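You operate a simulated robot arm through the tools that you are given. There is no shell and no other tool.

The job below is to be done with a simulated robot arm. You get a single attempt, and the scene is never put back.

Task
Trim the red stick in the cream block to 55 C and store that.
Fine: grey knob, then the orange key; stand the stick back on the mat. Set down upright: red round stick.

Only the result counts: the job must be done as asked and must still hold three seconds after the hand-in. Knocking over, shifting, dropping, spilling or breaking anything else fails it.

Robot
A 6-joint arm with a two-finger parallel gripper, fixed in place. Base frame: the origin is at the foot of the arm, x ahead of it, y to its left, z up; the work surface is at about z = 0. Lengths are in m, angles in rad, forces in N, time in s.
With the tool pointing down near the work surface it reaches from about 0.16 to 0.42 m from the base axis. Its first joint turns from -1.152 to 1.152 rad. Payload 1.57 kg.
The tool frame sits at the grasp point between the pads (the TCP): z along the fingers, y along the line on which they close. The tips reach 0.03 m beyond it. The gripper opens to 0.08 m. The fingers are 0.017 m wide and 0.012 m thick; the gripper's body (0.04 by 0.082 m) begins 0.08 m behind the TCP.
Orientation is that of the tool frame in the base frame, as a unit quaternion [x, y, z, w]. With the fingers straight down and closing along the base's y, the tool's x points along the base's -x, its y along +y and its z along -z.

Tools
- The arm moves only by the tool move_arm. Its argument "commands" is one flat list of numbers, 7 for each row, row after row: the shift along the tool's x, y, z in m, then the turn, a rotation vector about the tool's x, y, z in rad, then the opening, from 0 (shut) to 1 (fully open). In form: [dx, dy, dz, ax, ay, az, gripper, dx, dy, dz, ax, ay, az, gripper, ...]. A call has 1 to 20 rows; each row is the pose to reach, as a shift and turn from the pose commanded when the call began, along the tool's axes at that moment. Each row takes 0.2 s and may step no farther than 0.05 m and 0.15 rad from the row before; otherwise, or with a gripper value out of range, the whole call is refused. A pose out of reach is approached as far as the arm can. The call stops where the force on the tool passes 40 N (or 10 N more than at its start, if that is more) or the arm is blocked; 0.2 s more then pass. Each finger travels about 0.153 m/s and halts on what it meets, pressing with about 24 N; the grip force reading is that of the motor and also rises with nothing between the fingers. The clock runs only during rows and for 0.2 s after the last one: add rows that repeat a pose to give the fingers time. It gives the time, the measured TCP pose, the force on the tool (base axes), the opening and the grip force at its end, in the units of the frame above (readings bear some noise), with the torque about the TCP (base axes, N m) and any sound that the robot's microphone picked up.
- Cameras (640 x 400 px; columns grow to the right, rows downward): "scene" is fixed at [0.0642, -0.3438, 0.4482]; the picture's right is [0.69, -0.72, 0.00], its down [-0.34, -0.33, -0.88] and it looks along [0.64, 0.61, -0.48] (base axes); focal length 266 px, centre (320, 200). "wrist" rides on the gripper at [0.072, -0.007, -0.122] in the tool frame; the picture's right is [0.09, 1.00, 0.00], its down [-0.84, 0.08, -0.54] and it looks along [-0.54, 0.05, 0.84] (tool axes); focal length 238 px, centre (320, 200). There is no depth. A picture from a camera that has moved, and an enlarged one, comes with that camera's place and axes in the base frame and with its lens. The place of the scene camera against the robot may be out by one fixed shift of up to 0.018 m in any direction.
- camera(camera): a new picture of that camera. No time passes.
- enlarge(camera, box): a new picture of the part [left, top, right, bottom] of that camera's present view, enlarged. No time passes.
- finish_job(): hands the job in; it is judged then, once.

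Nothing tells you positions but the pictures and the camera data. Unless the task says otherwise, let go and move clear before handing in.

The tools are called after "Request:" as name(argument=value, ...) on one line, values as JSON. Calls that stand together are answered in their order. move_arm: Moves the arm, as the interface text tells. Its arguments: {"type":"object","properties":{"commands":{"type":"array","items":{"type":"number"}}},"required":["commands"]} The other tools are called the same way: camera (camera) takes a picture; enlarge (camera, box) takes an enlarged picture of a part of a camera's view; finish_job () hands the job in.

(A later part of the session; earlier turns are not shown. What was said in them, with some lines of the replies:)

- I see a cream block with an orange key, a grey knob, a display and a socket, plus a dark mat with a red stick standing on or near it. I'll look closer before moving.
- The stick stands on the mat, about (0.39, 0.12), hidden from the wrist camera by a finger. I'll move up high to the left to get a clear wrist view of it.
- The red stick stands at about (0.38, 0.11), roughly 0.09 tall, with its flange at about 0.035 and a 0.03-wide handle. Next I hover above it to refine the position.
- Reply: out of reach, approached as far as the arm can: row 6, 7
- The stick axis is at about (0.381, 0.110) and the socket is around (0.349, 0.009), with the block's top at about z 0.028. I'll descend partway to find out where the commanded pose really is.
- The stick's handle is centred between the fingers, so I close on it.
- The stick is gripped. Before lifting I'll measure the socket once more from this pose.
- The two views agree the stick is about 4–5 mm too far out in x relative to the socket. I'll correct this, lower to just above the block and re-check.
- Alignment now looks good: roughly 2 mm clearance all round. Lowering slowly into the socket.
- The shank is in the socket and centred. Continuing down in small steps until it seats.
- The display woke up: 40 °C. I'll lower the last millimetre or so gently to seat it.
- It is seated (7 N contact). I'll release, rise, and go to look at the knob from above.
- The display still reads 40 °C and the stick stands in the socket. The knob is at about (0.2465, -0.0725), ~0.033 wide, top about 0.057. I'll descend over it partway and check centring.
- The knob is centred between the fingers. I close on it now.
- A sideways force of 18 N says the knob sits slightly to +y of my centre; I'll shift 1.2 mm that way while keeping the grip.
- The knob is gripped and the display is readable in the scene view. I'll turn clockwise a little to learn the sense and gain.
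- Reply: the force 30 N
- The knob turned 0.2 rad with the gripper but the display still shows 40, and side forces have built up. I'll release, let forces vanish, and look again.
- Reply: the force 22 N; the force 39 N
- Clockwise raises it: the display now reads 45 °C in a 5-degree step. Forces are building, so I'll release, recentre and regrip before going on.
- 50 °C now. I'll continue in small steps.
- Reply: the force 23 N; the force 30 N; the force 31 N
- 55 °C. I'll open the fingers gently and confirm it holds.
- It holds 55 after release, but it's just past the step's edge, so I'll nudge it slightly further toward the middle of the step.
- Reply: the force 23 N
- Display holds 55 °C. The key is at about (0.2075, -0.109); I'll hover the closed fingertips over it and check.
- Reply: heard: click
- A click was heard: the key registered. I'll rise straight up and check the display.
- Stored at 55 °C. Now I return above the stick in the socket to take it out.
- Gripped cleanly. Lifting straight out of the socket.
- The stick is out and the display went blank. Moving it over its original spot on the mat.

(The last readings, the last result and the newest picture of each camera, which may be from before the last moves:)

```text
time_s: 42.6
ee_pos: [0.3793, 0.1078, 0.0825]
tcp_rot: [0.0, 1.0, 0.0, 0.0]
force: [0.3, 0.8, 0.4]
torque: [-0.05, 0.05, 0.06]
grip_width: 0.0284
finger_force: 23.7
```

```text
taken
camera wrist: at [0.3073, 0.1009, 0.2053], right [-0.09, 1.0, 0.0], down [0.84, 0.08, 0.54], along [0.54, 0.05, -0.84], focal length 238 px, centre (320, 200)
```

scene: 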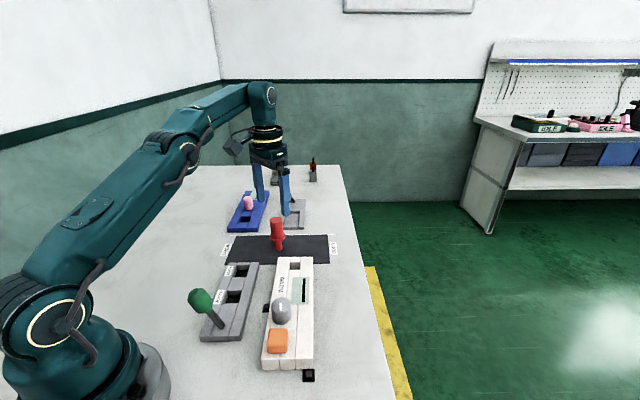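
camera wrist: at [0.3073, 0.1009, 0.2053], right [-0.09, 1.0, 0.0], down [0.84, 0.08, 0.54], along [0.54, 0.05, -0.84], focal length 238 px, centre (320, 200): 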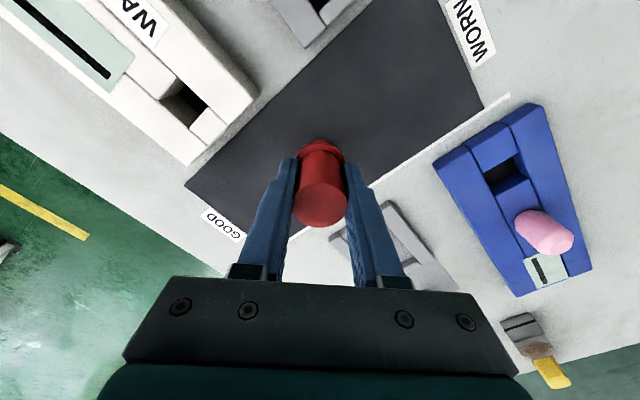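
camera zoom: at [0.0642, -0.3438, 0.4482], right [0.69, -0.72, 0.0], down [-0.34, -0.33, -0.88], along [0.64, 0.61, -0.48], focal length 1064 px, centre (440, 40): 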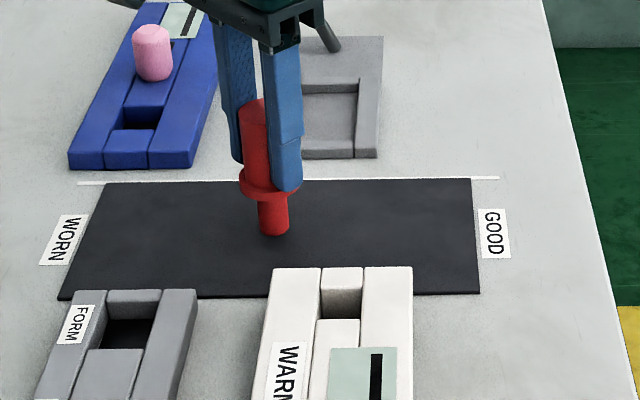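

Request:
move_arm(commands=[0, 0, 0.002, 0, 0, 0, 0.2, 0, 0, 0.004, 0, 0, 0, 0.2])

Request:
move_arm(commands=[0, 0, 0.001, 0, 0, 0, 0.2])

```text
time_s: 43.2
ee_pos: [0.3798, 0.1086, 0.0791]
tcp_rot: [-0.001, 1.0, 0.0, 0.0]
force: [-1.1, 0.4, 0.1]
torque: [-0.01, 0.01, 0.04]
grip_width: 0.0283
finger_force: 24.3
```

```text
time_s: 43.6
ee_pos: [0.3793, 0.1083, 0.0782]
tcp_rot: [0.001, 1.0, 0.0, 0.0]
force: [-0.4, -0.9, -0.2]
torque: [-0.03, 0.01, 0.03]
grip_width: 0.0283
finger_force: 24.5
```

Request:
move_arm(commands=[0, 0, 0.001, 0, 0, 0, 0.2])

Request:
enlarge(camera="scene", box=[260, 215, 310, 265])

```text
time_s: 44.0
ee_pos: [0.3797, 0.1073, 0.077]
tcp_rot: [0.0, 1.0, 0.0, 0.0]
force: [-0.2, -0.8, -0.8]
torque: [-0.02, 0.01, -0.01]
grip_width: 0.0283
finger_force: 24.0
```

```text
8.00 times, centred on (285, 240) of scene
camera zoom: at [0.0642, -0.3438, 0.4482], right [0.69, -0.72, 0.0], down [-0.34, -0.33, -0.88], along [0.64, 0.61, -0.48], focal length 2128 px, centre (600, -120)
```

zoom: 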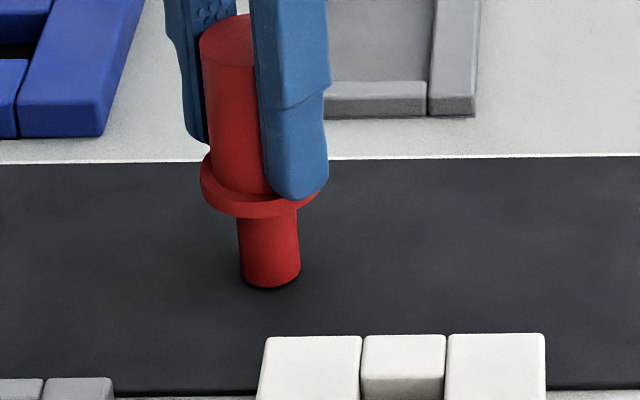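

Almost touching: a thin dark gap shows under it. Going on in half-millimetre steps until a contact force shows.

Request:
move_arm(commands=[0, 0, 0.0007, 0, 0, 0, 0.2])

Request:
move_arm(commands=[0, 0, 0.0006, 0, 0, 0, 0.2])

Request:
enlarge(camera="scene", box=[260, 215, 310, 265])

```text
time_s: 44.4
ee_pos: [0.3804, 0.1078, 0.0751]
tcp_rot: [-0.001, 1.0, 0.0, 0.0]
force: [0.3, 0.1, -0.1]
torque: [-0.02, 0.0, 0.02]
grip_width: 0.0283
finger_force: 23.5
```

```text
time_s: 44.8
ee_pos: [0.3804, 0.108, 0.075]
tcp_rot: [0.0, 1.0, 0.0, 0.0]
force: [-0.2, -0.1, -0.4]
torque: [0.04, 0.0, -0.02]
grip_width: 0.0284
finger_force: 23.8
```

```text
8.00 times, centred on (285, 240) of scene
camera zoom: at [0.0642, -0.3438, 0.4482], right [0.69, -0.72, 0.0], down [-0.34, -0.33, -0.88], along [0.64, 0.61, -0.48], focal length 2128 px, centre (600, -120)
```

zoom: 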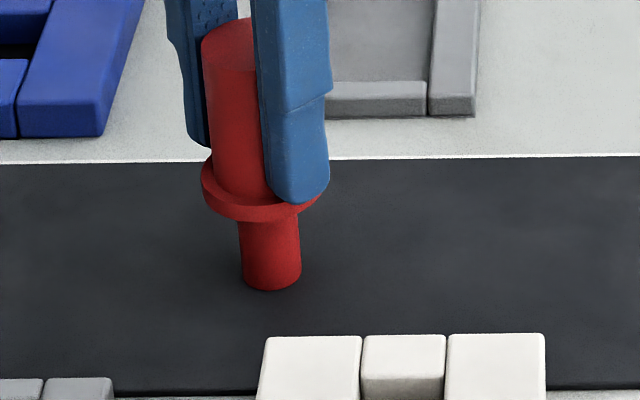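

Request:
move_arm(commands=[0, 0, 0.0006, 0, 0, 0, 0.2])

Request:
move_arm(commands=[0, 0, 0.0005, 0, 0, 0, 0.2])

```text
time_s: 45.2
ee_pos: [0.3807, 0.1081, 0.0752]
tcp_rot: [0.0, 1.0, 0.0, 0.002]
force: [-1.3, -0.6, 5.0]
torque: [-0.08, 0.05, -0.03]
grip_width: 0.0282
finger_force: 23.3
```

```text
time_s: 45.6
ee_pos: [0.3797, 0.1087, 0.075]
tcp_rot: [-0.002, 1.0, 0.0, 0.0]
force: [-2.0, -0.2, 8.8]
torque: [-0.02, 0.08, -0.04]
grip_width: 0.0284
finger_force: 24.0
```

The stick stands on the mat (about 9 N contact). Releasing gently and rising straight up.

Request:
move_arm(commands=[0, 0, -0.0005, 0, 0, 0, 0.2, 0, 0, -0.0005, 0, 0, 0, 0.4, 0, 0, -0.0005, 0, 0, 0, 0.65, 0, 0, -0.0005, 0, 0, 0, 0.8, 0, 0, -0.0005, 0, 0, 0, 0.8])

Request:
enlarge(camera="scene", box=[240, 200, 320, 270])

```text
time_s: 46.8
ee_pos: [0.3793, 0.1094, 0.0735]
tcp_rot: [-0.001, 1.0, 0.001, 0.0]
force: [-0.2, -0.4, -0.7]
torque: [0.02, 0.02, -0.03]
grip_width: 0.0639
finger_force: 0.0
```

```text
5.71 times, centred on (280, 235) of scene
camera zoom: at [0.0642, -0.3438, 0.4482], right [0.69, -0.72, 0.0], down [-0.34, -0.33, -0.88], along [0.64, 0.61, -0.48], focal length 1520 px, centre (549, 0)
```

zoom: 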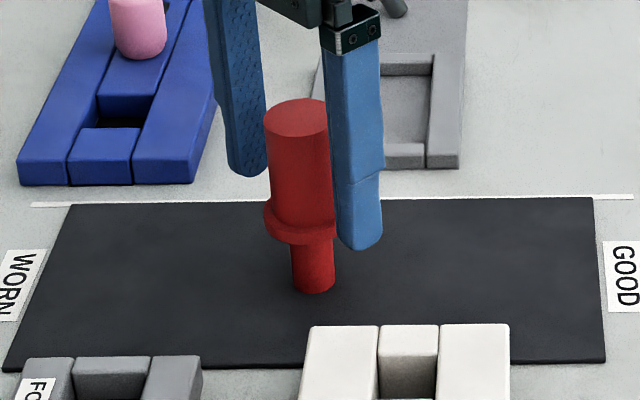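

Request:
move_arm(commands=[0, 0, -0.02, 0, 0, 0, 0.8, 0, 0, -0.045, 0, 0, 0, 0.8, 0.015, 0, -0.065, 0, 0, 0, 0.8, 0.04, 0, -0.09, 0, 0, 0, 0.8, 0.07, 0, -0.12, 0, 0, 0, 0.8, 0.1, 0, -0.15, 0, 0, 0, 0.8, 0.13, 0, -0.17, 0, 0, 0, 0.8, 0.13, 0, -0.17, 0, 0, 0, 0.8])

Request:
camera(camera="scene")

Request:
enlarge(camera="scene", box=[190, 190, 350, 390])

Request:
camera(camera="wrist")

```text
time_s: 48.6
ee_pos: [0.2497, 0.1097, 0.2483]
tcp_rot: [-0.001, 1.0, 0.0, 0.0]
force: [0.2, 0.2, -0.4]
torque: [-0.01, 0.01, -0.03]
grip_width: 0.0642
finger_force: 0.1
```

```text
taken
```

scene: 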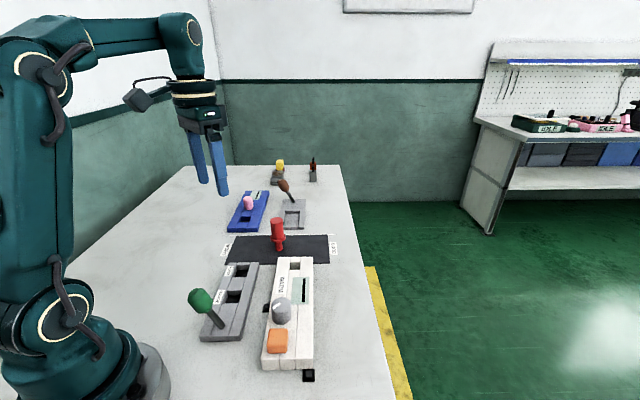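

```text
2.00 times, centred on (270, 290) of scene
camera zoom: at [0.0642, -0.3438, 0.4482], right [0.69, -0.72, 0.0], down [-0.34, -0.33, -0.88], along [0.64, 0.61, -0.48], focal length 532 px, centre (420, 20)
```

zoom: 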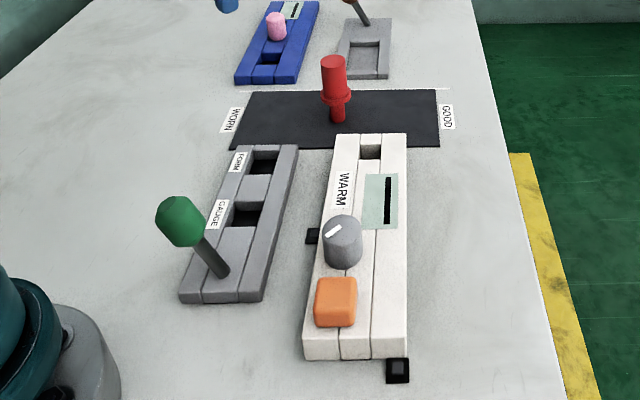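

```text
taken
camera wrist: at [0.1773, 0.1008, 0.3721], right [-0.09, 1.0, 0.0], down [0.84, 0.08, 0.54], along [0.54, 0.05, -0.84], focal length 238 px, centre (320, 200)
```

wrist: 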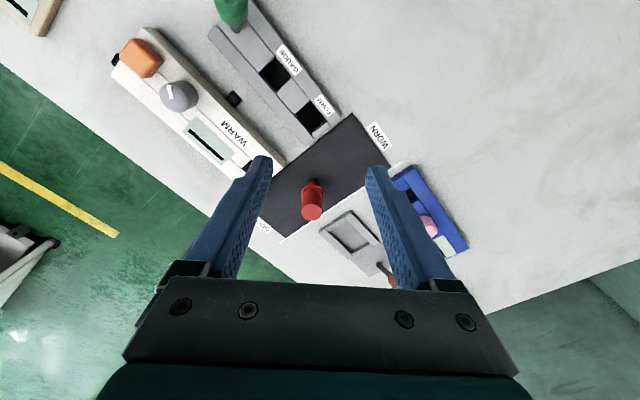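

The stick stands upright on the mat where it started. The block hasn't shifted, 55 °C was on the display when the orange key clicked, and the arm is clear, so I'm handing in.

Request:
finish_job()

```text
The job is handed in.
```

The job is handed in. I trimmed the red stick to 55 °C in the cream block with the grey knob and stored it with the orange key. It is now back on the mat.

- **Setting:** the display read 40 °C when the stick went in and moves in steps of 5. I turned the knob clockwise to 55 °C and slightly past the changeover point. The reading held after I let go.
- **Storing:** I pressed the orange key once and heard a click, and the display still showed 55 °C afterwards. The block shows no separate "stored" sign, so the click is the only confirmation.
- **Stick:** it stands upright on the mat at about its starting spot. The last pictures show the cream block unmoved and nothing else knocked over.

The arm was open and clear of everything when I handed in.
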